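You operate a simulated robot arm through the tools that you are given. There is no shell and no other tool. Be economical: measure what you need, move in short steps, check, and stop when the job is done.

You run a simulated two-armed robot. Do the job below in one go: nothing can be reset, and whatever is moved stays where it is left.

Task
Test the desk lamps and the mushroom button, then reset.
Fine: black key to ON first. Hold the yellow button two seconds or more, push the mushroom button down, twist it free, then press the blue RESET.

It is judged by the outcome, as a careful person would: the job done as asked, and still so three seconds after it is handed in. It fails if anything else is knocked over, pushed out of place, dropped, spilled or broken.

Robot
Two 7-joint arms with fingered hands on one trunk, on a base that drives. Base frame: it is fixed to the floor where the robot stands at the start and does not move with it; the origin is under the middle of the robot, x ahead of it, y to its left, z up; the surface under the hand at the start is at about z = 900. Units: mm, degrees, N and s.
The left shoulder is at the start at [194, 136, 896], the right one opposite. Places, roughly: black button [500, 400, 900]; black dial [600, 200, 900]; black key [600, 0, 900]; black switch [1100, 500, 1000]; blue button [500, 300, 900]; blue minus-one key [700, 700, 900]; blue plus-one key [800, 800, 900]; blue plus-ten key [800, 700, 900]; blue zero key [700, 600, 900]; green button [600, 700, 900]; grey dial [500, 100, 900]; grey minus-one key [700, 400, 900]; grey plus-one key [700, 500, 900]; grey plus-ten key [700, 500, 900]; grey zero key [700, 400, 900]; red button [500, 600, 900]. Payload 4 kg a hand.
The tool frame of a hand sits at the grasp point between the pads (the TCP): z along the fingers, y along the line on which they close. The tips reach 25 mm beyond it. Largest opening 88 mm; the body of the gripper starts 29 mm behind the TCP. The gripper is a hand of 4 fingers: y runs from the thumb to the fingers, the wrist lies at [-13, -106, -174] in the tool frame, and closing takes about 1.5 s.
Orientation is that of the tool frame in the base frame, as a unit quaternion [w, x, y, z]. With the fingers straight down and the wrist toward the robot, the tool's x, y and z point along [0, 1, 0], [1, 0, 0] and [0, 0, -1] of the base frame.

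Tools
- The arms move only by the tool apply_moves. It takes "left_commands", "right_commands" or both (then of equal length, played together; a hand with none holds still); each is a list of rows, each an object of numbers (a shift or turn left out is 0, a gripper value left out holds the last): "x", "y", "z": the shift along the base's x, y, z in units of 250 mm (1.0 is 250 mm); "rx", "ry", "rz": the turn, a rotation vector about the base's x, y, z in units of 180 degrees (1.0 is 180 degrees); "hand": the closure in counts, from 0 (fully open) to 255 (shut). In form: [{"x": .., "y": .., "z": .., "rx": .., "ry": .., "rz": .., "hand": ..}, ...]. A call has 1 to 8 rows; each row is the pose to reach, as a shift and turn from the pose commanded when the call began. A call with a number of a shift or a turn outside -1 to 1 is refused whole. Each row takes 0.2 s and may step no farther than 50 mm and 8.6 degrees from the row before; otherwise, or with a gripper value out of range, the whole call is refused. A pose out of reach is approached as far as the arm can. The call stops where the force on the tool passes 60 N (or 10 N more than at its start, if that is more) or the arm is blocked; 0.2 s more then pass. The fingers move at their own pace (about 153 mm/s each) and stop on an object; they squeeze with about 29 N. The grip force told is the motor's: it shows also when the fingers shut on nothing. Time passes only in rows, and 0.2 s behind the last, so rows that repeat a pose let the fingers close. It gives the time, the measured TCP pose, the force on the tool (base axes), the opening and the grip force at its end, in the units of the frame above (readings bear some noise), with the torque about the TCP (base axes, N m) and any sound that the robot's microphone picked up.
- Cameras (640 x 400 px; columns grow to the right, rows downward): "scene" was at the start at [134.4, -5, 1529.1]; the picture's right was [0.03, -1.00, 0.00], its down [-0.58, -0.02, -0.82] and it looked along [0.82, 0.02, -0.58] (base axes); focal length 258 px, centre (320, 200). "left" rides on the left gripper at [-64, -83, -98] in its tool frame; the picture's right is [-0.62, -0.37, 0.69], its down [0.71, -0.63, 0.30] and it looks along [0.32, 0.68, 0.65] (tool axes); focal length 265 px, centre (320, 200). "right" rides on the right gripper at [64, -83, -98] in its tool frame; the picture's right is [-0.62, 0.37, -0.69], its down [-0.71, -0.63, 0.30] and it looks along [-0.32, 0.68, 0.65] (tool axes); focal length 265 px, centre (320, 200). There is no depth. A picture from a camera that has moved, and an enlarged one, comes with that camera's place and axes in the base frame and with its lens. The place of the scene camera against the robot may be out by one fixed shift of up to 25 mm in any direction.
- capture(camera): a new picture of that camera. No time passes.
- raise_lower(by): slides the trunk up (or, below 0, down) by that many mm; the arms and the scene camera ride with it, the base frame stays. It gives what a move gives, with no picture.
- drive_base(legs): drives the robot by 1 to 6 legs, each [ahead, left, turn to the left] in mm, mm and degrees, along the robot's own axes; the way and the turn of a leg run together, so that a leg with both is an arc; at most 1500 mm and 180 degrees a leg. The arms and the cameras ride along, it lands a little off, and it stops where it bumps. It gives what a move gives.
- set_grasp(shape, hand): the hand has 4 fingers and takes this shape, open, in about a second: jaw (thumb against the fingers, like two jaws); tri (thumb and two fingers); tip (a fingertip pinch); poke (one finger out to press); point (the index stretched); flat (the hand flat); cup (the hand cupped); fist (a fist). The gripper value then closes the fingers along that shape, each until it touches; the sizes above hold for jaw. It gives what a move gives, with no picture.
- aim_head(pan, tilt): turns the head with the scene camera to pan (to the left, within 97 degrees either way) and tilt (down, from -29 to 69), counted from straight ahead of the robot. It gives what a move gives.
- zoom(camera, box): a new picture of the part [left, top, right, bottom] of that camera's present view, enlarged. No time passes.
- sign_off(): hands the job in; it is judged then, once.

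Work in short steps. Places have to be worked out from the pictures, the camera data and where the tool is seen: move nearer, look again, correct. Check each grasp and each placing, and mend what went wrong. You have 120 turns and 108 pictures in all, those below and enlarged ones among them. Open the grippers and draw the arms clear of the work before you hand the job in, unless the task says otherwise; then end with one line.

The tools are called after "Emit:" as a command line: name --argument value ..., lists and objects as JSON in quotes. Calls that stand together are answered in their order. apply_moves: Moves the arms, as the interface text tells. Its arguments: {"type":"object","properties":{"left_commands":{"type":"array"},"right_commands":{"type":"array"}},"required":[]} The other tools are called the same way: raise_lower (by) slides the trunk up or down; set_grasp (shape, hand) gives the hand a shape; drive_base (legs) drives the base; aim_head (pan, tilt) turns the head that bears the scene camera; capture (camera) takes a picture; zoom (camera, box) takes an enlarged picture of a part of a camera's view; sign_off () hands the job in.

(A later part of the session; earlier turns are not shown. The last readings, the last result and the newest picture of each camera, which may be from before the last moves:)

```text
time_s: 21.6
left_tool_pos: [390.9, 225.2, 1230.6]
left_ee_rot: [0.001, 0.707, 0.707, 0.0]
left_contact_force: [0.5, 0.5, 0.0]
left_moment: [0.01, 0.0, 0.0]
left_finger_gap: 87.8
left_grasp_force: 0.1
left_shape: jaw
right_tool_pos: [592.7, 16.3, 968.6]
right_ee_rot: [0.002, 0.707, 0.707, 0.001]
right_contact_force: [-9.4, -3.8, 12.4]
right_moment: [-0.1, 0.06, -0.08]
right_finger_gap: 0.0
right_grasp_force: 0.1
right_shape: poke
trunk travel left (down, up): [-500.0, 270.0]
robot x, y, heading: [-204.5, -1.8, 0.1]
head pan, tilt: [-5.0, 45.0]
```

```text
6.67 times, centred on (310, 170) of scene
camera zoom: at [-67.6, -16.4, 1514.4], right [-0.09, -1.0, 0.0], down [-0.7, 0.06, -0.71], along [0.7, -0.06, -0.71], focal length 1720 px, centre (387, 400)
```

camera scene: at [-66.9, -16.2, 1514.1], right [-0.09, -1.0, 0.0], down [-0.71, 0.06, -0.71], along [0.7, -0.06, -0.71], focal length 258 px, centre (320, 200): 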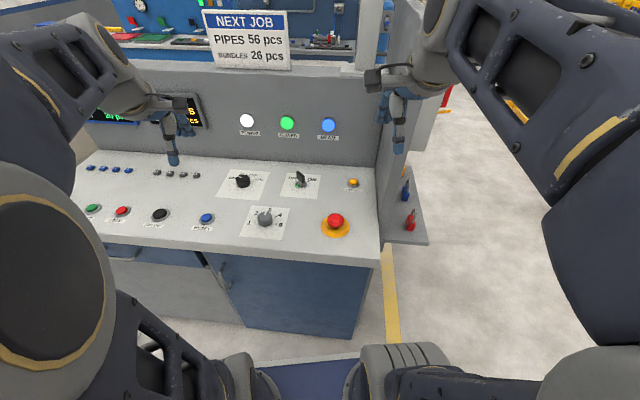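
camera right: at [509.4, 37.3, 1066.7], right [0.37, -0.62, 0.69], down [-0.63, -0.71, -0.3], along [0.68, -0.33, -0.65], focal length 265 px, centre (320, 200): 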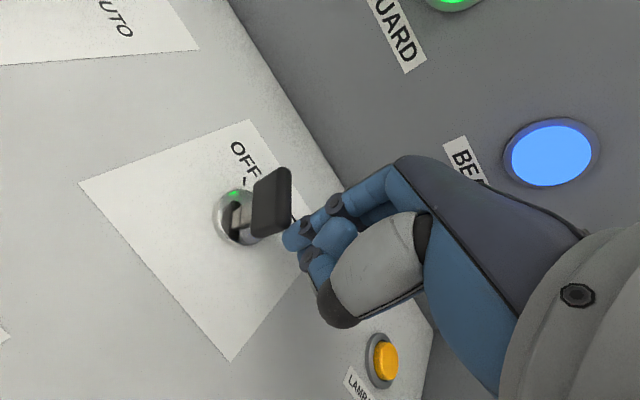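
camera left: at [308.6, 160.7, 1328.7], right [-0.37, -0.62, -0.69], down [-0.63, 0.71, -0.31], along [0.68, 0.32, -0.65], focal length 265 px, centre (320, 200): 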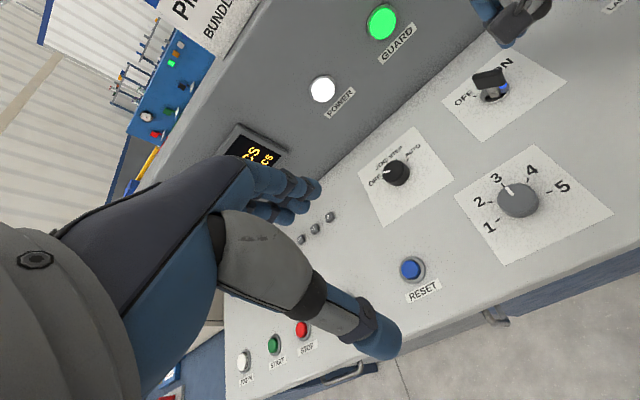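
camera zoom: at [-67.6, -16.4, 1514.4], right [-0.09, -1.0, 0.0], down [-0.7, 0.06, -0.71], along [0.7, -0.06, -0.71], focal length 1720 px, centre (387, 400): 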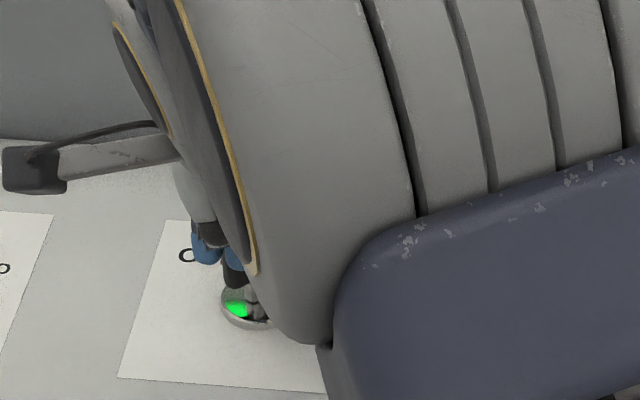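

Some upward force has appeared. I'll back off toward me and lift to see the key's state.

Emit:
apply_moves --right_commands '[{"x": -0.04, "y": -0.04}, {"x": -0.08, "y": -0.08, "z": 0.05}, {"x": -0.12, "y": -0.16, "z": 0.2}, {"x": -0.16, "y": -0.24, "z": 0.36}, {"x": -0.2, "y": -0.36, "z": 0.44}]'

Emit:
zoom --camera "right" --box '[140, 120, 320, 300]'

Emit:
zoom --camera "left" --box '[420, 0, 600, 130]'

```text
time_s: 22.8
left_tool_pos: [391.7, 226.1, 1229.6]
left_ee_rot: [0.001, 0.707, 0.707, 0.0]
left_contact_force: [-0.8, 0.6, -0.5]
left_moment: [0.0, 0.01, -0.02]
left_finger_gap: 87.9
left_grasp_force: 0.0
left_shape: jaw
right_tool_pos: [542.1, -73.3, 1076.3]
right_ee_rot: [0.001, 0.707, 0.707, -0.001]
right_contact_force: [-0.6, -0.3, -0.4]
right_moment: [-0.03, 0.0, -0.02]
right_finger_gap: 0.0
right_grasp_force: 0.1
right_shape: poke
trunk travel left (down, up): [-500.0, 270.0]
robot x, y, heading: [-205.7, 0.9, 0.1]
head pan, tilt: [-5.0, 45.0]
```

```text
2.22 times, centred on (230, 210) of right
camera zoom: at [457.7, -9.2, 1175.9], right [0.37, -0.62, 0.69], down [-0.63, -0.72, -0.3], along [0.68, -0.32, -0.65], focal length 590 px, centre (520, 178)
```

zoom: 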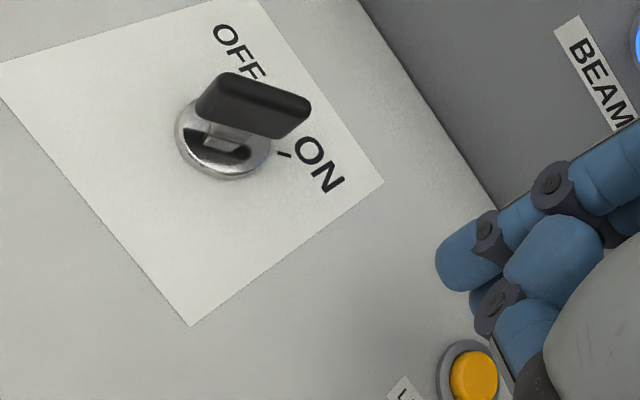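

```text
3.08 times, centred on (510, 65) of left
camera zoom: at [308.8, 161.1, 1328.5], right [-0.37, -0.62, -0.69], down [-0.63, 0.71, -0.31], along [0.68, 0.32, -0.65], focal length 817 px, centre (-265, 615)
```

zoom: 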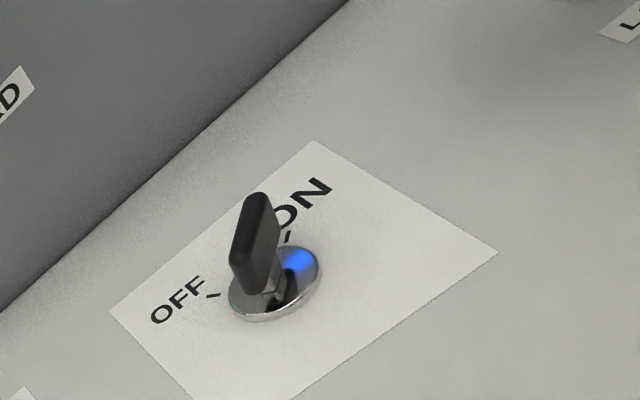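

The key is at ON, with its slot in line with the ON tick. The yellow button triangulates to about (597, −170, 918). I'll hover over it with the hand tilted 20° so the index finger leads.

Emit:
apply_moves --right_commands '[{"x": 0.055, "y": -0.1, "z": -0.09, "rx": -0.028}, {"x": 0.11, "y": -0.2, "z": -0.18, "rx": -0.056}, {"x": 0.165, "y": -0.3, "z": -0.27, "rx": -0.084}, {"x": 0.22, "y": -0.4, "z": -0.364, "rx": -0.111}, {"x": 0.22, "y": -0.4, "z": -0.364, "rx": -0.111}]'

Emit:
capture --camera "right"

Emit:
zoom --camera "scene" --box '[300, 130, 400, 205]'

```text
time_s: 24.0
left_tool_pos: [391.7, 227.4, 1228.6]
left_ee_rot: [0.0, 0.706, 0.708, 0.001]
left_contact_force: [-0.3, -0.2, -0.1]
left_moment: [-0.01, 0.02, 0.02]
left_finger_gap: 87.7
left_grasp_force: 0.0
left_shape: jaw
right_tool_pos: [598.4, -173.6, 986.6]
right_ee_rot: [0.124, 0.696, 0.696, -0.123]
right_contact_force: [0.4, 0.4, -0.2]
right_moment: [-0.03, 0.0, 0.02]
right_finger_gap: 0.1
right_grasp_force: 0.0
right_shape: poke
trunk travel left (down, up): [-500.0, 270.0]
robot x, y, heading: [-207.0, 0.6, 0.2]
head pan, tilt: [-5.0, 45.0]
```

```text
66 pictures are left
camera right: at [514.3, -79.4, 1058.4], right [0.37, -0.34, 0.86], down [-0.63, -0.78, -0.04], along [0.68, -0.53, -0.5], focal length 265 px, centre (320, 200)
```

right: 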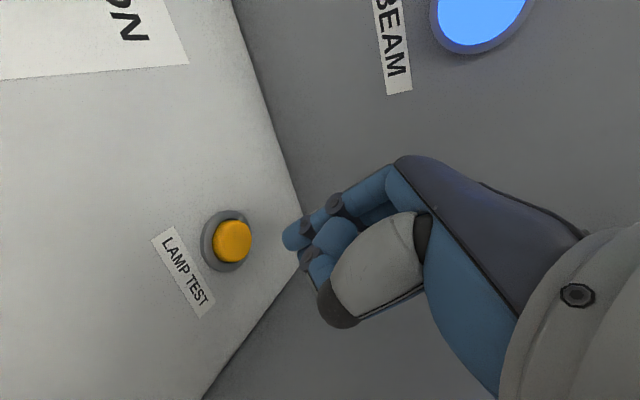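

```text
5.33 times, centred on (350, 168) of scene
camera zoom: at [-67.0, -16.2, 1514.2], right [-0.09, -1.0, 0.0], down [-0.7, 0.06, -0.71], along [0.7, -0.06, -0.71], focal length 1376 px, centre (160, 373)
```

zoom: 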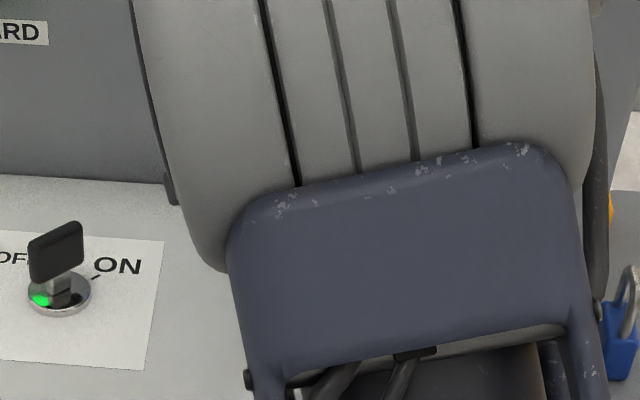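

The button is at about (597, −174) and the tip is a few mm off that. I'll correct it and descend to just above contact.

Emit:
apply_moves --right_commands '[{"x": 0.006, "y": -0.012, "z": -0.06}, {"x": 0.006, "y": -0.012, "z": -0.12}, {"x": 0.006, "y": -0.012, "z": -0.14}]'

Emit:
zoom --camera "right" --box '[200, 170, 360, 310]'

```text
time_s: 24.8
left_tool_pos: [391.8, 226.0, 1228.9]
left_ee_rot: [0.001, 0.707, 0.707, 0.001]
left_contact_force: [0.2, -0.1, -0.3]
left_moment: [0.0, 0.01, 0.01]
left_finger_gap: 87.9
left_grasp_force: 0.1
left_shape: jaw
right_tool_pos: [600.1, -178.0, 952.0]
right_ee_rot: [0.123, 0.697, 0.696, -0.122]
right_contact_force: [0.1, 0.3, 1.0]
right_moment: [-0.02, 0.01, 0.02]
right_finger_gap: 0.0
right_grasp_force: 0.2
right_shape: poke
trunk travel left (down, up): [-500.0, 270.0]
robot x, y, heading: [-202.0, 3.2, 0.2]
head pan, tilt: [-5.0, 45.0]
```

```text
2.86 times, centred on (280, 240) of right
camera zoom: at [516.1, -83.3, 1022.9], right [0.37, -0.35, 0.86], down [-0.63, -0.78, -0.04], along [0.69, -0.53, -0.5], focal length 758 px, centre (434, 86)
```

zoom: 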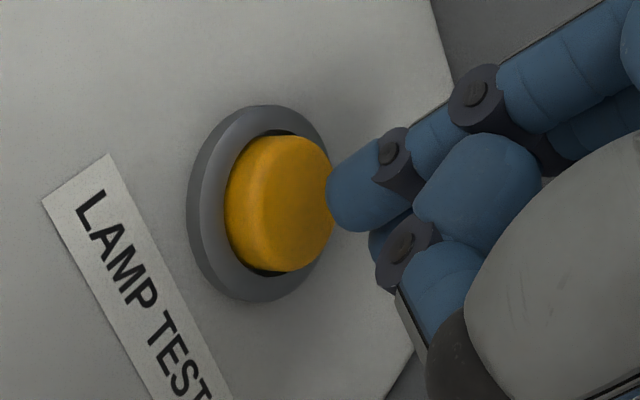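

The index tip is just above the button face. I'll press down in small steps.

Emit:
apply_moves --right_commands '[{"z": -0.016}, {"z": -0.032}, {"z": -0.044}]'

Emit:
zoom --camera "right" --box '[200, 170, 360, 310]'

Emit:
zoom --camera "scene" --box '[80, 80, 360, 255]'

```text
time_s: 25.6
left_tool_pos: [392.0, 225.4, 1230.7]
left_ee_rot: [0.0, 0.706, 0.708, 0.0]
left_contact_force: [0.0, 1.0, -0.5]
left_moment: [-0.02, 0.01, 0.01]
left_finger_gap: 87.9
left_grasp_force: 0.0
left_shape: jaw
right_tool_pos: [599.9, -177.2, 940.4]
right_ee_rot: [0.123, 0.697, 0.696, -0.122]
right_contact_force: [0.4, 0.8, 0.2]
right_moment: [-0.03, 0.0, 0.02]
right_finger_gap: 0.2
right_grasp_force: 0.2
right_shape: poke
trunk travel left (down, up): [-500.0, 270.0]
robot x, y, heading: [-203.3, 1.4, 0.1]
head pan, tilt: [-5.0, 45.0]
```

```text
2.86 times, centred on (280, 240) of right
camera zoom: at [515.6, -83.2, 1011.2], right [0.37, -0.35, 0.86], down [-0.63, -0.78, -0.04], along [0.68, -0.53, -0.5], focal length 758 px, centre (434, 86)
```

zoom: 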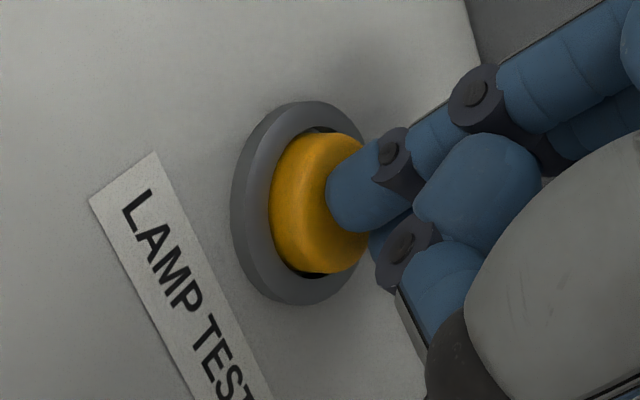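

```text
2.29 times, centred on (220, 168) of scene
camera zoom: at [-66.9, -16.2, 1514.2], right [-0.09, -1.0, 0.0], down [-0.7, 0.06, -0.71], along [0.7, -0.06, -0.71], focal length 590 px, centre (549, 274)
```

zoom: 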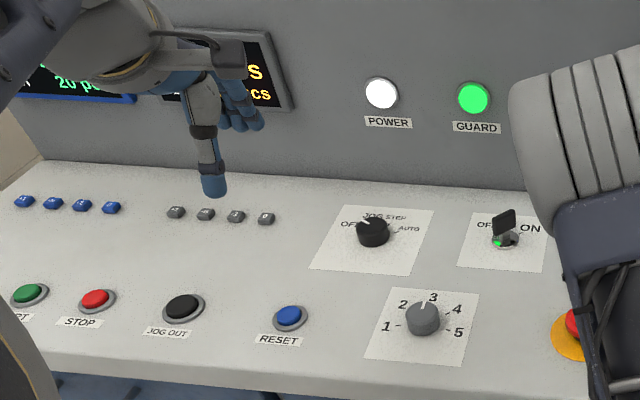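

No contact yet. I'll continue down until I get force.

Emit:
apply_moves --right_commands '[{"z": -0.016}, {"z": -0.032}, {"z": -0.044}]'

Emit:
zoom --camera "right" --box '[200, 170, 360, 310]'

```text
time_s: 26.4
left_tool_pos: [391.5, 226.0, 1230.4]
left_ee_rot: [0.001, 0.707, 0.707, 0.0]
left_contact_force: [0.0, 0.5, -0.6]
left_moment: [0.0, 0.02, -0.03]
left_finger_gap: 88.0
left_grasp_force: 0.0
left_shape: jaw
right_tool_pos: [600.6, -177.9, 933.7]
right_ee_rot: [0.126, 0.697, 0.696, -0.119]
right_contact_force: [-0.8, 2.4, 27.4]
right_moment: [0.18, 0.02, 0.0]
right_finger_gap: 0.2
right_grasp_force: 0.1
right_shape: poke
trunk travel left (down, up): [-500.0, 270.0]
robot x, y, heading: [-201.2, 0.9, 0.1]
head pan, tilt: [-5.0, 45.0]
heard: click
```

```text
2.86 times, centred on (280, 240) of right
camera zoom: at [516.1, -83.2, 1003.9], right [0.36, -0.35, 0.87], down [-0.63, -0.78, -0.05], along [0.69, -0.53, -0.5], focal length 758 px, centre (434, 86)
```

zoom: 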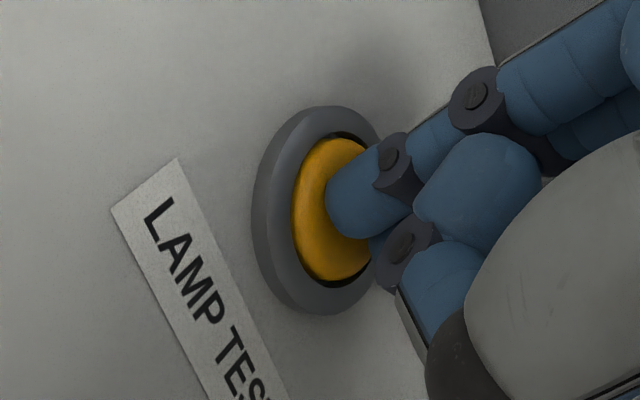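

It clicked and the button is down at 27 N. I'll hold it for over 3 s.

Emit:
apply_moves --right_commands '[{"z": -0.004}, {"z": -0.004}, {"z": -0.004}, {"z": -0.004}, {"z": -0.004}, {"z": -0.004}, {"z": -0.004}, {"z": -0.004}]'

Emit:
zoom --camera "scene" --box '[80, 80, 360, 255]'

Emit:
apply_moves --right_commands '[{"z": 0}, {"z": 0}, {"z": 0}, {"z": 0}, {"z": 0}, {"z": 0}, {"z": 0}, {"z": 0}]'

Emit:
capture --camera "left"

```text
time_s: 28.2
left_tool_pos: [390.4, 224.9, 1230.0]
left_ee_rot: [0.001, 0.706, 0.708, 0.0]
left_contact_force: [0.6, 0.2, 0.4]
left_moment: [-0.01, -0.01, 0.0]
left_finger_gap: 88.0
left_grasp_force: 0.1
left_shape: jaw
right_tool_pos: [602.2, -176.9, 933.0]
right_ee_rot: [0.127, 0.697, 0.696, -0.117]
right_contact_force: [8.8, -0.1, 39.1]
right_moment: [0.08, -0.14, -0.04]
right_finger_gap: 0.0
right_grasp_force: 0.2
right_shape: poke
trunk travel left (down, up): [-500.0, 270.0]
robot x, y, heading: [-202.7, -1.3, -0.0]
head pan, tilt: [-5.0, 45.0]
```

```text
2.29 times, centred on (220, 168) of scene
camera zoom: at [-67.8, -16.0, 1514.3], right [-0.09, -1.0, 0.0], down [-0.7, 0.06, -0.71], along [0.7, -0.06, -0.71], focal length 590 px, centre (549, 274)
```

zoom: 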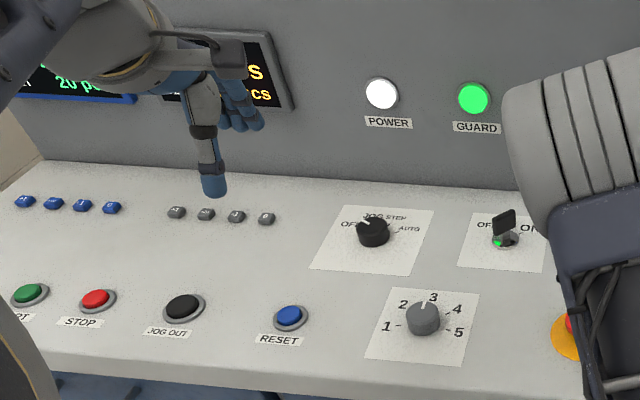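

```text
time_s: 30.0
left_tool_pos: [390.5, 225.6, 1230.1]
left_ee_rot: [0.001, 0.706, 0.708, 0.0]
left_contact_force: [-0.5, 1.1, 0.3]
left_moment: [0.03, -0.01, 0.0]
left_finger_gap: 87.9
left_grasp_force: 0.1
left_shape: jaw
right_tool_pos: [602.2, -177.2, 932.7]
right_ee_rot: [0.127, 0.697, 0.696, -0.117]
right_contact_force: [9.2, -2.2, 39.3]
right_moment: [0.04, -0.14, -0.02]
right_finger_gap: 0.0
right_grasp_force: 0.0
right_shape: poke
trunk travel left (down, up): [-500.0, 270.0]
robot x, y, heading: [-203.7, -1.9, 0.2]
head pan, tilt: [-5.0, 45.0]
```

```text
59 pictures are left
camera left: at [307.9, 160.8, 1329.1], right [-0.37, -0.62, -0.69], down [-0.63, 0.71, -0.31], along [0.68, 0.32, -0.65], focal length 265 px, centre (320, 200)
```

left: 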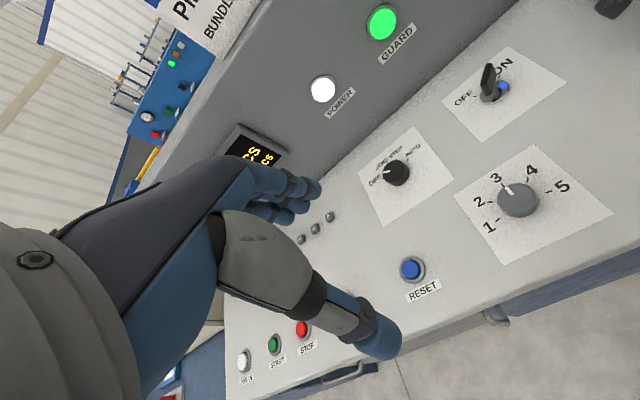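

Held for about 3.6 s with the click. I'll release, straighten the hand and move above the mushroom at roughly (406, −95).

Emit:
apply_moves --right_commands '[{"z": 0.1}, {"z": 0.28}, {"z": 0.44}, {"x": -0.16, "y": 0.06, "z": 0.5, "rx": 0.028}, {"x": -0.32, "y": 0.13, "z": 0.5, "rx": 0.056}, {"x": -0.48, "y": 0.2, "z": 0.5, "rx": 0.084}, {"x": -0.64, "y": 0.27, "z": 0.5, "rx": 0.111}, {"x": -0.8, "y": 0.33, "z": 0.5, "rx": 0.111}]'

Emit:
capture --camera "right"

Emit:
capture --camera "scene"

```text
time_s: 31.8
left_tool_pos: [391.8, 225.1, 1230.1]
left_ee_rot: [0.0, 0.706, 0.708, 0.0]
left_contact_force: [0.0, -0.2, -0.3]
left_moment: [0.01, -0.02, 0.01]
left_finger_gap: 87.9
left_grasp_force: 0.0
left_shape: jaw
right_tool_pos: [402.4, -93.1, 1051.0]
right_ee_rot: [0.001, 0.707, 0.707, 0.001]
right_contact_force: [-0.3, 0.0, -0.4]
right_moment: [0.01, 0.04, -0.02]
right_finger_gap: 0.0
right_grasp_force: 0.1
right_shape: poke
trunk travel left (down, up): [-500.0, 270.0]
robot x, y, heading: [-202.2, -1.2, 0.1]
head pan, tilt: [-5.0, 45.0]
```

```text
58 pictures are left
camera right: at [317.8, -28.7, 1150.5], right [0.37, -0.62, 0.69], down [-0.63, -0.71, -0.31], along [0.68, -0.32, -0.65], focal length 265 px, centre (320, 200)
```

right: 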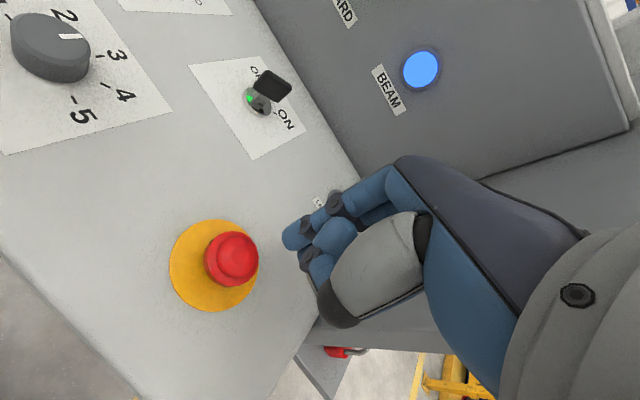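

```text
57 pictures are left
camera scene: at [-66.5, -16.2, 1514.1], right [-0.09, -1.0, 0.0], down [-0.7, 0.06, -0.71], along [0.7, -0.06, -0.71], focal length 258 px, centre (320, 200)
```

scene: 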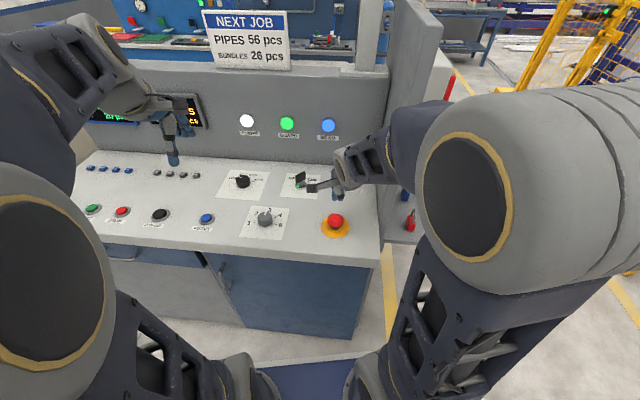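

The mushroom's at (409, −89) with its top at z ≈ 952. I'll centre over it and descend until just above.

Emit:
apply_moves --right_commands '[{"x": 0.035, "y": 0.005, "z": -0.1}, {"x": 0.035, "y": 0.005, "z": -0.2}, {"x": 0.035, "y": 0.005, "z": -0.27}]'

Emit:
capture --camera "right"

Emit:
zoom --camera "scene" --box '[290, 170, 390, 250]'

```text
time_s: 32.6
left_tool_pos: [391.2, 224.9, 1229.5]
left_ee_rot: [0.001, 0.707, 0.708, 0.001]
left_contact_force: [-0.4, -0.9, 0.0]
left_moment: [0.0, 0.01, 0.01]
left_finger_gap: 87.7
left_grasp_force: 0.1
left_shape: jaw
right_tool_pos: [409.1, -93.9, 986.5]
right_ee_rot: [0.001, 0.707, 0.707, 0.0]
right_contact_force: [-0.6, 0.3, -0.3]
right_moment: [0.01, 0.0, -0.04]
right_finger_gap: 0.0
right_grasp_force: 0.1
right_shape: poke
trunk travel left (down, up): [-500.0, 270.0]
robot x, y, heading: [-207.5, 1.5, 0.1]
head pan, tilt: [-5.0, 45.0]
```

```text
56 pictures are left
camera right: at [325.4, -29.6, 1084.9], right [0.37, -0.62, 0.69], down [-0.63, -0.71, -0.31], along [0.68, -0.32, -0.65], focal length 265 px, centre (320, 200)
```

right: 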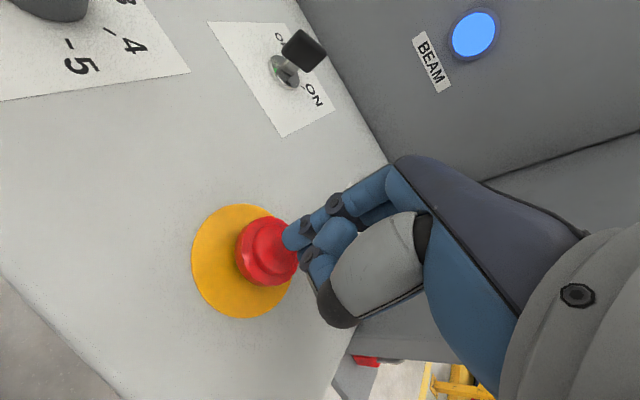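

```text
5.00 times, centred on (340, 210) of scene
camera zoom: at [-67.0, -16.3, 1514.2], right [-0.09, -1.0, 0.0], down [-0.7, 0.06, -0.71], along [0.7, -0.06, -0.71], focal length 1290 px, centre (220, 150)
```

zoom: 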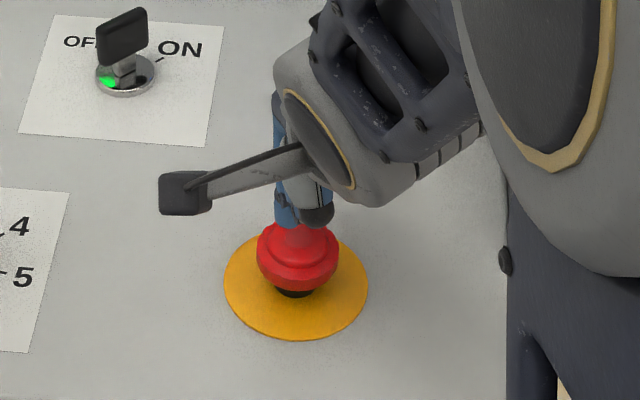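

It's aligned over the cap. I'll press down in steps.

Emit:
apply_moves --right_commands '[{"y": -0.008, "z": -0.03}, {"y": -0.008, "z": -0.055}, {"y": -0.008, "z": -0.075}]'

Emit:
zoom --camera "scene" --box '[290, 170, 390, 250]'

```text
time_s: 33.4
left_tool_pos: [391.3, 225.8, 1229.7]
left_ee_rot: [0.0, 0.707, 0.707, 0.001]
left_contact_force: [0.7, 0.1, 0.2]
left_moment: [0.0, 0.03, -0.02]
left_finger_gap: 88.0
left_grasp_force: 0.0
left_shape: jaw
right_tool_pos: [408.6, -96.5, 966.9]
right_ee_rot: [0.001, 0.707, 0.707, 0.001]
right_contact_force: [0.0, -0.2, -0.5]
right_moment: [0.01, 0.01, 0.01]
right_finger_gap: 0.0
right_grasp_force: 0.0
right_shape: poke
trunk travel left (down, up): [-500.0, 270.0]
robot x, y, heading: [-204.7, 0.1, -0.1]
head pan, tilt: [-5.0, 45.0]
```

```text
5.00 times, centred on (340, 210) of scene
camera zoom: at [-66.9, -16.2, 1514.2], right [-0.09, -1.0, 0.0], down [-0.7, 0.06, -0.71], along [0.7, -0.06, -0.71], focal length 1290 px, centre (220, 150)
```

zoom: 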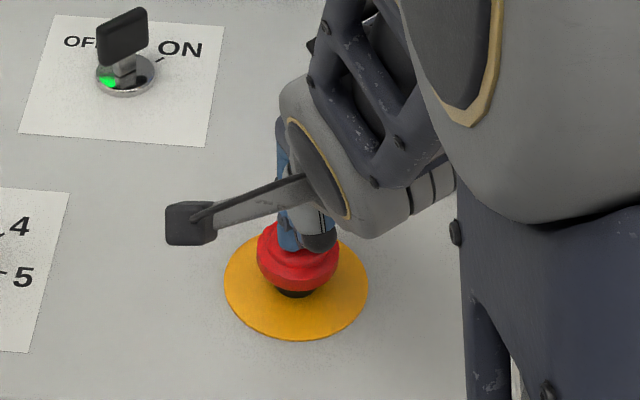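

Still no contact, so I'll keep pressing.

Emit:
apply_moves --right_commands '[{"z": -0.016}, {"z": -0.032}, {"z": -0.048}, {"z": -0.06}]'

Emit:
zoom --camera "scene" --box '[290, 170, 390, 250]'

Emit:
zoom --camera "right" --box '[180, 160, 360, 310]'

```text
time_s: 34.4
left_tool_pos: [390.6, 225.7, 1230.1]
left_ee_rot: [0.001, 0.706, 0.708, 0.001]
left_contact_force: [0.4, 0.2, -0.8]
left_moment: [0.01, -0.01, 0.04]
left_finger_gap: 87.7
left_grasp_force: 0.1
left_shape: jaw
right_tool_pos: [411.9, -95.3, 957.8]
right_ee_rot: [0.004, 0.707, 0.707, 0.007]
right_contact_force: [2.0, 1.1, 48.2]
right_moment: [0.23, -0.07, -0.02]
right_finger_gap: 0.0
right_grasp_force: 0.1
right_shape: poke
trunk travel left (down, up): [-500.0, 270.0]
robot x, y, heading: [-204.6, 0.7, -0.1]
head pan, tilt: [-5.0, 45.0]
heard: click
```

```text
5.00 times, centred on (340, 210) of scene
camera zoom: at [-67.9, -16.0, 1515.1], right [-0.09, -1.0, 0.0], down [-0.7, 0.06, -0.71], along [0.7, -0.06, -0.71], focal length 1290 px, centre (220, 150)
```

zoom: 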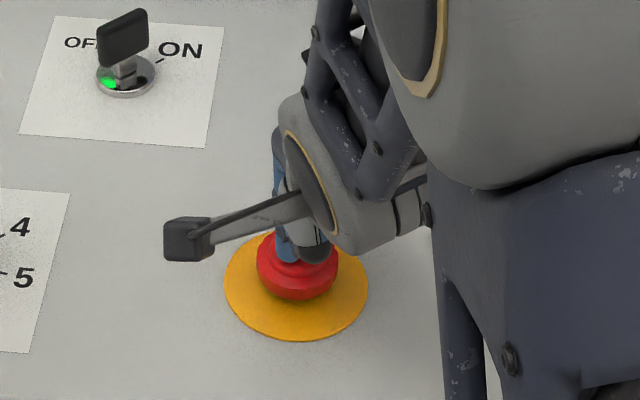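

```text
2.67 times, centred on (270, 235) of right
camera zoom: at [326.0, -30.5, 1054.8], right [0.36, -0.62, 0.7], down [-0.63, -0.71, -0.32], along [0.69, -0.32, -0.64], focal length 708 px, centre (453, 107)
```

zoom: 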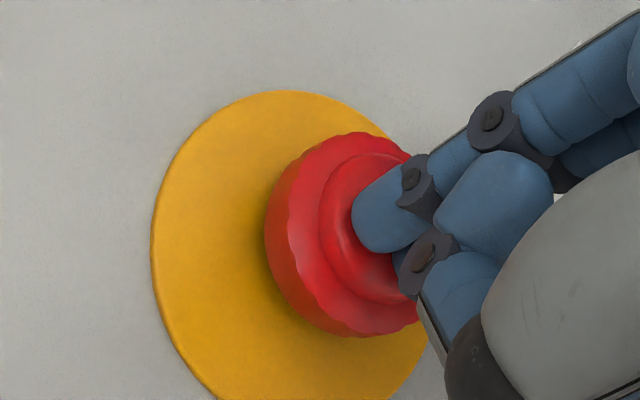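

Clicked, and the cap is down. I'll lift, switch to the jaw shape and check that it stays latched.

Emit:
apply_moves --right_commands '[{"z": 0.1}, {"z": 0.28}, {"z": 0.44}]'

Emit:
set_grasp --hand "right" --shape "jaw"

Emit:
capture --camera "right"

Emit:
capture --camera "scene"

```text
time_s: 35.2
left_tool_pos: [392.2, 226.0, 1228.6]
left_ee_rot: [0.002, 0.707, 0.708, -0.001]
left_contact_force: [0.5, 0.1, 0.1]
left_moment: [0.0, 0.02, 0.0]
left_finger_gap: 87.9
left_grasp_force: 0.1
left_shape: jaw
right_tool_pos: [408.2, -96.6, 1060.0]
right_ee_rot: [0.0, 0.707, 0.707, -0.002]
right_contact_force: [-0.3, 0.1, 0.2]
right_moment: [-0.02, -0.02, 0.03]
right_finger_gap: 0.0
right_grasp_force: 0.1
right_shape: poke
trunk travel left (down, up): [-500.0, 270.0]
robot x, y, heading: [-204.4, 1.7, 0.0]
head pan, tilt: [-5.0, 45.0]
```

```text
time_s: 36.1
left_tool_pos: [391.2, 225.5, 1229.8]
left_ee_rot: [0.001, 0.706, 0.708, 0.0]
left_contact_force: [-0.1, -0.9, 0.4]
left_moment: [0.01, -0.03, 0.01]
left_finger_gap: 87.7
left_grasp_force: 0.1
left_shape: jaw
right_tool_pos: [408.1, -95.1, 1061.8]
right_ee_rot: [0.0, 0.707, 0.707, 0.0]
right_contact_force: [-0.3, -0.2, -0.5]
right_moment: [0.01, 0.01, 0.03]
right_finger_gap: 88.0
right_grasp_force: 0.0
right_shape: jaw
trunk travel left (down, up): [-500.0, 270.0]
robot x, y, heading: [-205.3, 2.9, 0.1]
head pan, tilt: [-5.0, 45.0]
```

```text
51 pictures are left
camera right: at [324.4, -31.3, 1159.8], right [0.37, -0.62, 0.69], down [-0.63, -0.71, -0.31], along [0.68, -0.32, -0.65], focal length 265 px, centre (320, 200)
```

right: 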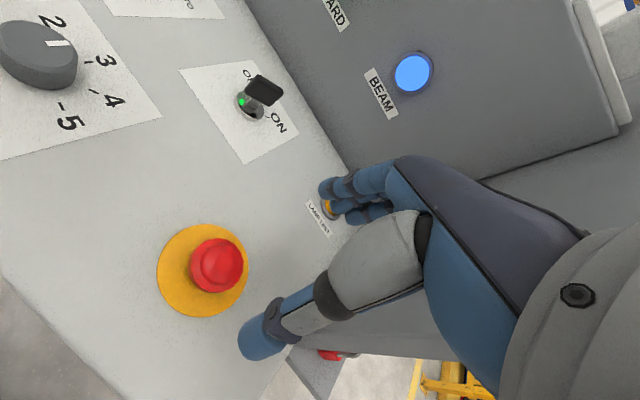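

```text
50 pictures are left
camera scene: at [-66.9, -16.2, 1514.2], right [-0.09, -1.0, 0.0], down [-0.7, 0.06, -0.71], along [0.7, -0.06, -0.71], focal length 258 px, centre (320, 200)
```

scene: 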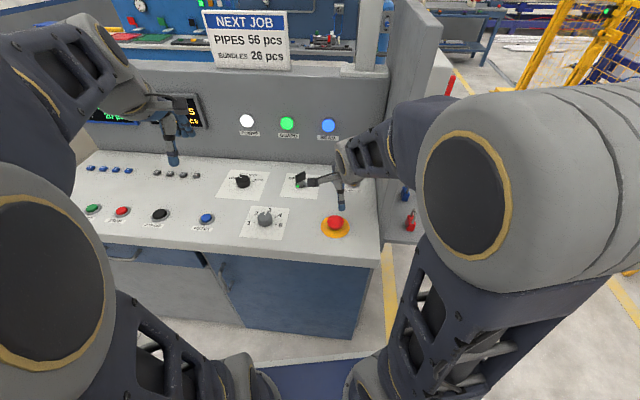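

The cap stays down (top ≈ 945), centred at (410, −88.5). I'll zoom in for twist arrows.

Emit:
zoom --camera "right" --box '[150, 215, 260, 325]'

Emit:
zoom --camera "scene" --box '[310, 205, 360, 245]'

```text
3.64 times, centred on (205, 270) of right
camera zoom: at [324.4, -31.3, 1159.8], right [0.37, -0.62, 0.69], down [-0.63, -0.71, -0.31], along [0.68, -0.32, -0.65], focal length 965 px, centre (738, -54)
```

zoom: 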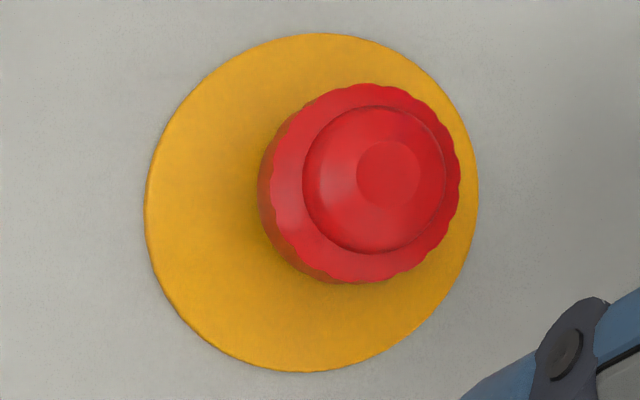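

```text
10.00 times, centred on (335, 225) of scene
camera zoom: at [-66.9, -16.2, 1514.2], right [-0.09, -1.0, 0.0], down [-0.7, 0.06, -0.71], along [0.7, -0.06, -0.71], focal length 2580 px, centre (170, -50)
```

zoom: 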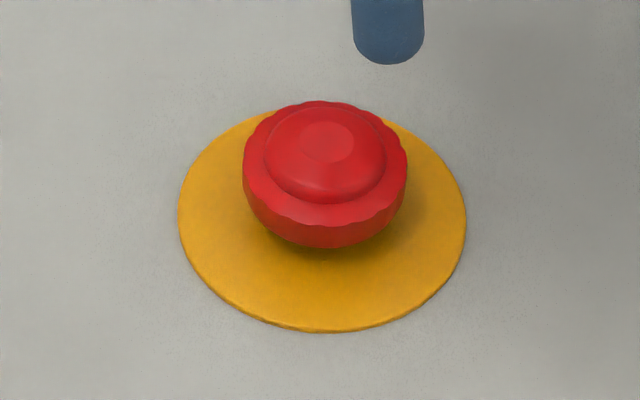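

No arrows, so I'll assume the usual clockwise release. I'll pre-rotate +25°, centre, and descend open around the cap.

Emit:
apply_moves --right_commands '[{"x": 0.008, "y": 0.026, "z": -0.05, "rz": 0.046}, {"x": 0.008, "y": 0.026, "z": -0.15, "rz": 0.092}, {"x": 0.008, "y": 0.026, "z": -0.25, "rz": 0.139}, {"x": 0.008, "y": 0.026, "z": -0.3, "rz": 0.139}]'

Emit:
capture --camera "right"

Emit:
zoom --camera "scene" --box '[290, 170, 390, 250]'

```text
time_s: 37.1
left_tool_pos: [392.8, 225.4, 1230.2]
left_ee_rot: [0.001, 0.707, 0.707, 0.0]
left_contact_force: [0.2, 0.2, 0.6]
left_moment: [0.01, 0.0, -0.03]
left_finger_gap: 88.1
left_grasp_force: 0.0
left_shape: jaw
right_tool_pos: [408.9, -89.2, 986.4]
right_ee_rot: [0.0, 0.537, 0.843, 0.0]
right_contact_force: [1.0, 0.5, 0.1]
right_moment: [0.02, 0.0, -0.02]
right_finger_gap: 88.0
right_grasp_force: 0.1
right_shape: jaw
trunk travel left (down, up): [-500.0, 270.0]
robot x, y, heading: [-202.6, 1.2, -0.1]
head pan, tilt: [-5.0, 45.0]
```

```text
47 pictures are left
camera right: at [306.4, -66.8, 1085.2], right [0.59, -0.41, 0.69], down [-0.27, -0.91, -0.31], along [0.76, 0.0, -0.65], focal length 265 px, centre (320, 200)
```

right: 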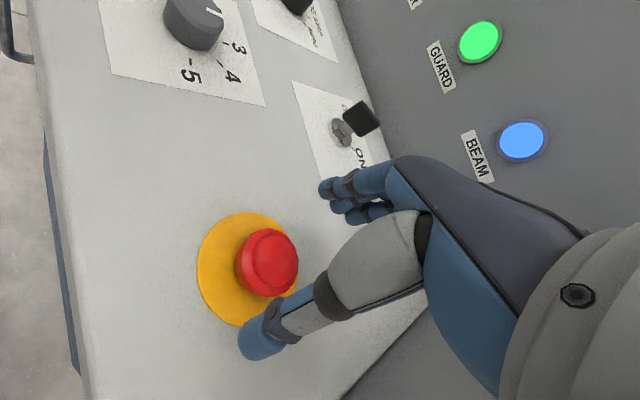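

```text
5.00 times, centred on (340, 210) of scene
camera zoom: at [-67.0, -16.2, 1514.2], right [-0.09, -1.0, 0.0], down [-0.7, 0.06, -0.71], along [0.7, -0.06, -0.71], focal length 1290 px, centre (220, 150)
```

zoom: 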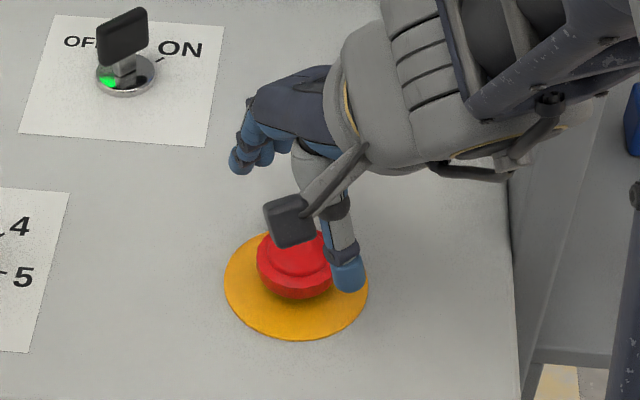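

The thumb and fingers straddle the cap. I'll descend the remaining 48 mm.

Emit:
apply_moves --right_commands '[{"x": 0.004, "z": -0.1}, {"x": 0.004, "z": -0.18}, {"x": 0.004, "z": -0.195}]'

Emit:
capture --camera "right"

Emit:
zoom --camera "scene" --box '[290, 170, 390, 250]'

```text
time_s: 37.9
left_tool_pos: [391.9, 225.7, 1229.1]
left_ee_rot: [0.001, 0.707, 0.708, 0.001]
left_contact_force: [0.6, 0.9, 0.3]
left_moment: [-0.02, 0.01, -0.01]
left_finger_gap: 88.0
left_grasp_force: 0.0
left_shape: jaw
right_tool_pos: [410.4, -90.3, 938.9]
right_ee_rot: [0.001, 0.538, 0.843, 0.001]
right_contact_force: [0.3, 0.4, -0.3]
right_moment: [0.0, 0.02, -0.03]
right_finger_gap: 87.8
right_grasp_force: 0.0
right_shape: jaw
trunk travel left (down, up): [-500.0, 270.0]
robot x, y, heading: [-202.1, 0.9, 0.1]
head pan, tilt: [-5.0, 45.0]
```

```text
45 pictures are left
camera right: at [307.3, -65.8, 1037.7], right [0.59, -0.41, 0.69], down [-0.27, -0.91, -0.31], along [0.76, 0.0, -0.65], focal length 265 px, centre (320, 200)
```

right: 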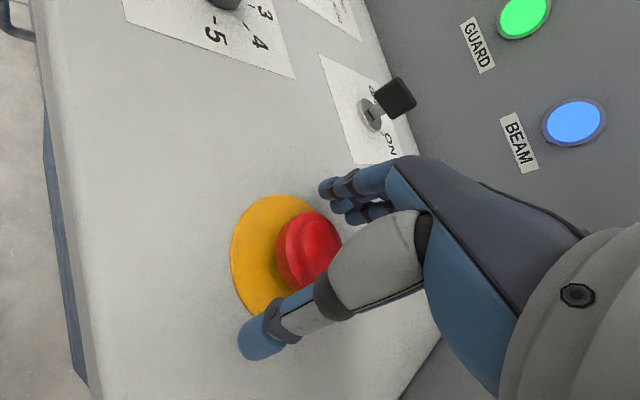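

```text
5.00 times, centred on (340, 210) of scene
camera zoom: at [-67.0, -16.2, 1514.2], right [-0.09, -1.0, 0.0], down [-0.7, 0.06, -0.71], along [0.7, -0.06, -0.71], focal length 1290 px, centre (220, 150)
```

zoom: 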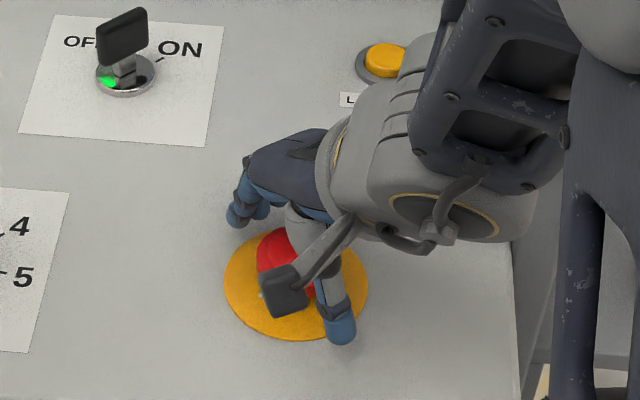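

Well placed. I'll close on the cap.

Emit:
apply_moves --right_commands '[{"hand": 60}, {"hand": 100}, {"hand": 150}, {"hand": 200}, {"hand": 255}, {"hand": 255}, {"hand": 255}, {"hand": 255}]'

Emit:
zoom --camera "right" --box '[200, 150, 380, 350]'

Emit:
zoom --camera "scene" --box '[290, 170, 390, 250]'

```text
time_s: 39.7
left_tool_pos: [390.4, 224.4, 1229.1]
left_ee_rot: [0.002, 0.706, 0.708, 0.0]
left_contact_force: [0.0, 0.1, -0.6]
left_moment: [-0.01, 0.02, -0.03]
left_finger_gap: 87.9
left_grasp_force: 0.0
left_shape: jaw
right_tool_pos: [410.4, -88.6, 938.0]
right_ee_rot: [0.0, 0.537, 0.844, 0.001]
right_contact_force: [1.6, 1.9, -0.5]
right_moment: [0.06, -0.02, 0.02]
right_finger_gap: 39.5
right_grasp_force: 28.5
right_shape: jaw
trunk travel left (down, up): [-500.0, 270.0]
robot x, y, heading: [-205.2, -0.8, -0.1]
head pan, tilt: [-5.0, 45.0]
```

```text
2.00 times, centred on (290, 250) of right
camera zoom: at [307.4, -65.7, 1037.8], right [0.59, -0.41, 0.69], down [-0.27, -0.91, -0.31], along [0.76, 0.0, -0.65], focal length 531 px, centre (380, 100)
```

zoom: 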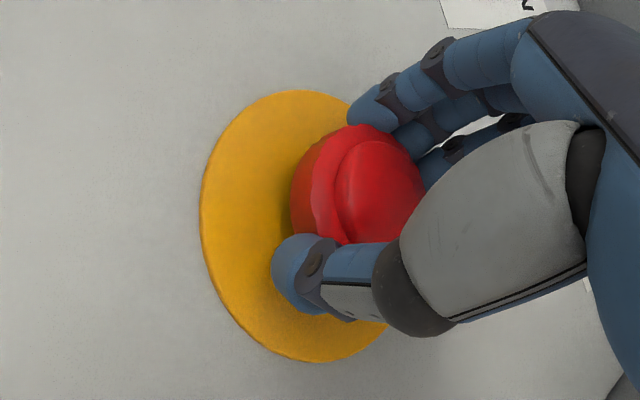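

```text
5.00 times, centred on (340, 210) of scene
camera zoom: at [-66.8, -16.2, 1514.2], right [-0.09, -1.0, 0.0], down [-0.7, 0.06, -0.71], along [0.7, -0.06, -0.71], focal length 1290 px, centre (220, 150)
```

zoom: 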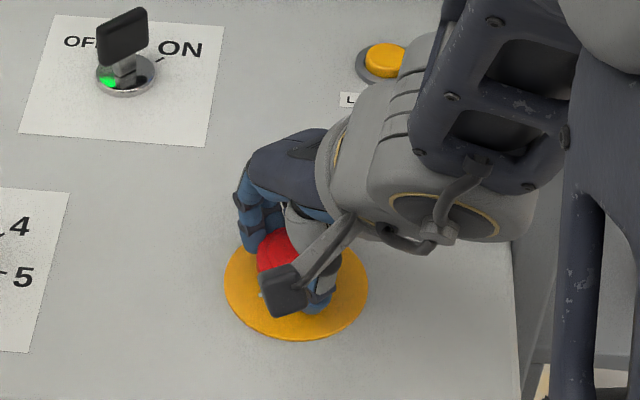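

Gripped at 39.5 mm with 28 N. I'll twist clockwise about 49°.

Emit:
apply_moves --right_commands '[{"rz": -0.039}, {"rz": -0.078}, {"rz": -0.117}, {"rz": -0.156}, {"rz": -0.195}, {"rz": -0.234}, {"rz": -0.273}]'

Emit:
zoom --camera "right" --box '[200, 150, 380, 350]'

Emit:
zoom --camera "scene" --box '[290, 170, 390, 250]'

```text
time_s: 41.3
left_tool_pos: [392.1, 226.1, 1229.8]
left_ee_rot: [0.001, 0.707, 0.708, -0.001]
left_contact_force: [-0.7, -0.5, -0.8]
left_moment: [-0.01, 0.01, 0.02]
left_finger_gap: 88.0
left_grasp_force: 0.0
left_shape: jaw
right_tool_pos: [413.0, -88.9, 938.0]
right_ee_rot: [0.001, 0.839, 0.544, 0.001]
right_contact_force: [16.8, 5.1, 7.3]
right_moment: [-0.01, -0.45, 0.11]
right_finger_gap: 40.8
right_grasp_force: 29.3
right_shape: jaw
trunk travel left (down, up): [-500.0, 270.0]
robot x, y, heading: [-204.4, 0.7, -0.0]
head pan, tilt: [-5.0, 45.0]
```

```text
2.00 times, centred on (290, 250) of right
camera zoom: at [361.8, 4.5, 1038.0], right [0.08, -0.72, 0.69], down [-0.87, -0.39, -0.31], along [0.49, -0.58, -0.65], focal length 531 px, centre (380, 100)
```

zoom: 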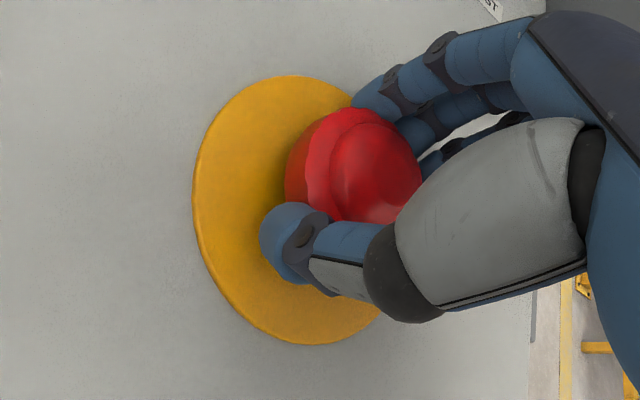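

```text
5.00 times, centred on (340, 210) of scene
camera zoom: at [-66.5, -16.1, 1514.2], right [-0.09, -1.0, 0.0], down [-0.7, 0.06, -0.71], along [0.7, -0.06, -0.71], focal length 1290 px, centre (220, 150)
```

zoom: 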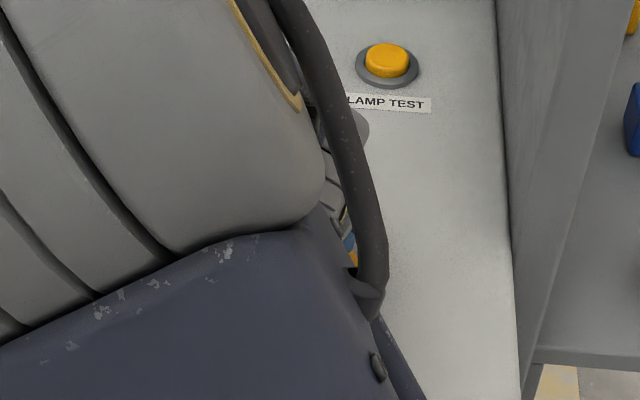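

There's a slight upward push on the fingers and no click yet. I'll open the hand and see whether the cap rises.

Emit:
apply_moves --right_commands '[{"hand": 0}, {"hand": 0}, {"hand": 0}, {"hand": 0}, {"hand": 0}]'

Emit:
zoom --camera "right" --box '[200, 150, 380, 350]'

```text
time_s: 42.5
left_tool_pos: [390.3, 226.2, 1229.6]
left_ee_rot: [0.001, 0.706, 0.708, 0.0]
left_contact_force: [-0.5, 0.8, 0.2]
left_moment: [0.04, -0.03, 0.02]
left_finger_gap: 87.9
left_grasp_force: 0.0
left_shape: jaw
right_tool_pos: [411.6, -89.3, 939.2]
right_ee_rot: [0.0, 0.84, 0.543, 0.001]
right_contact_force: [-0.5, 0.2, -0.3]
right_moment: [0.03, 0.02, 0.01]
right_finger_gap: 87.5
right_grasp_force: 0.0
right_shape: jaw
trunk travel left (down, up): [-500.0, 270.0]
robot x, y, heading: [-203.8, 1.3, -0.1]
head pan, tilt: [-5.0, 45.0]
```

```text
2.00 times, centred on (290, 250) of right
camera zoom: at [360.8, 4.2, 1037.5], right [0.08, -0.72, 0.69], down [-0.87, -0.39, -0.3], along [0.49, -0.58, -0.65], focal length 531 px, centre (380, 100)
```

zoom: 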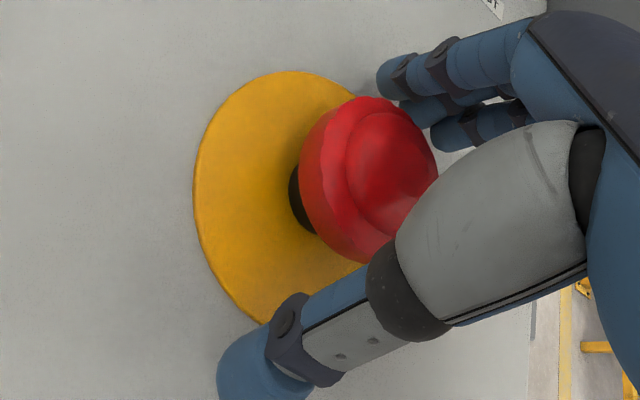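

The cap has popped back up, with the black neck showing. I'll lift clear, straighten and draw back, and shape the left hand to poke for RESET.

Emit:
apply_moves --right_commands '[{"z": 0.15}, {"z": 0.32}, {"z": 0.5}, {"z": 0.66, "y": -0.08, "rz": 0.045}, {"z": 0.8, "y": -0.18, "x": -0.08, "rz": 0.09}, {"z": 0.9, "y": -0.3, "x": -0.16, "rz": 0.135}, {"z": 0.95, "y": -0.4, "x": -0.26, "rz": 0.135}]'

Emit:
set_grasp --hand "left" --shape "poke"

Emit:
capture --camera "scene"

Emit:
capture --camera "left"

Emit:
zoom --camera "scene" --box '[220, 140, 370, 245]'

```text
time_s: 44.1
left_tool_pos: [392.0, 226.7, 1228.9]
left_ee_rot: [0.001, 0.707, 0.707, 0.0]
left_contact_force: [-0.5, 0.1, -0.5]
left_moment: [0.01, -0.01, -0.02]
left_finger_gap: 88.1
left_grasp_force: 0.0
left_shape: jaw
right_tool_pos: [346.0, -189.0, 1174.2]
right_ee_rot: [0.0, 0.706, 0.708, 0.001]
right_contact_force: [0.4, -0.5, 0.3]
right_moment: [0.02, 0.02, -0.02]
right_finger_gap: 87.8
right_grasp_force: 0.0
right_shape: jaw
trunk travel left (down, up): [-500.0, 270.0]
robot x, y, heading: [-206.8, 4.7, 0.1]
head pan, tilt: [-5.0, 45.0]
```

```text
time_s: 45.0
left_tool_pos: [392.3, 226.2, 1228.9]
left_ee_rot: [0.001, 0.706, 0.708, 0.001]
left_contact_force: [-0.5, 0.6, 0.4]
left_moment: [0.04, 0.02, 0.02]
left_finger_gap: 0.0
left_grasp_force: 0.0
left_shape: poke
right_tool_pos: [346.1, -190.0, 1173.5]
right_ee_rot: [0.0, 0.706, 0.708, 0.0]
right_contact_force: [0.4, 1.5, -0.1]
right_moment: [0.02, -0.01, 0.01]
right_finger_gap: 87.7
right_grasp_force: 0.1
right_shape: jaw
trunk travel left (down, up): [-500.0, 270.0]
robot x, y, heading: [-206.2, -2.9, -0.0]
head pan, tilt: [-5.0, 45.0]
```

```text
38 pictures are left
camera scene: at [-66.9, -16.3, 1514.2], right [-0.09, -1.0, 0.0], down [-0.7, 0.06, -0.71], along [0.7, -0.06, -0.71], focal length 258 px, centre (320, 200)
```

scene: 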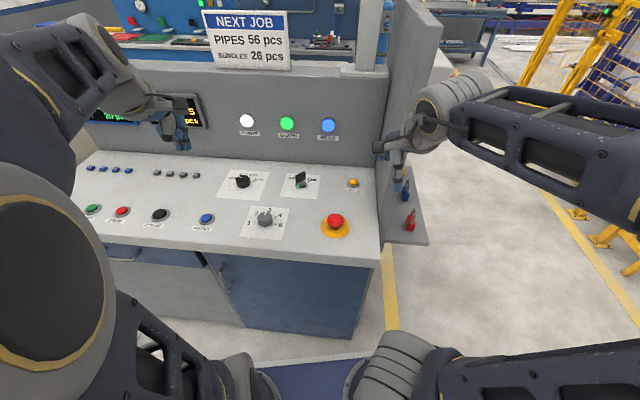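

```text
37 pictures are left
camera left: at [308.6, 160.6, 1328.7], right [-0.37, -0.62, -0.69], down [-0.63, 0.71, -0.31], along [0.68, 0.32, -0.65], focal length 265 px, centre (320, 200)
```

left: 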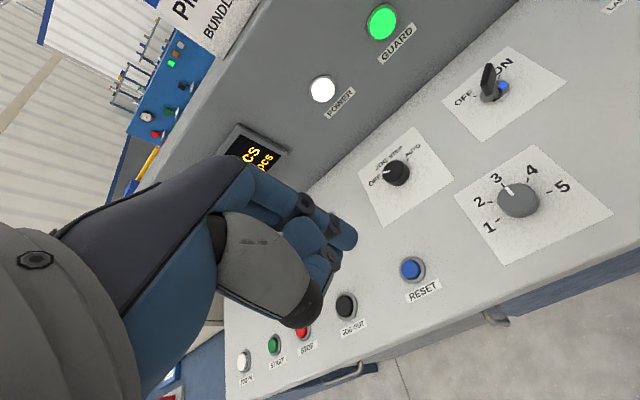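

```text
3.81 times, centred on (295, 192) of scene
camera zoom: at [-66.9, -16.3, 1514.2], right [-0.09, -1.0, 0.0], down [-0.7, 0.06, -0.71], along [0.7, -0.06, -0.71], focal length 983 px, centre (415, 229)
```

zoom: 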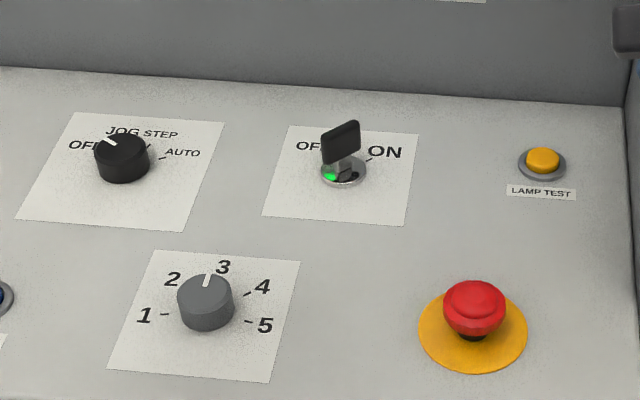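

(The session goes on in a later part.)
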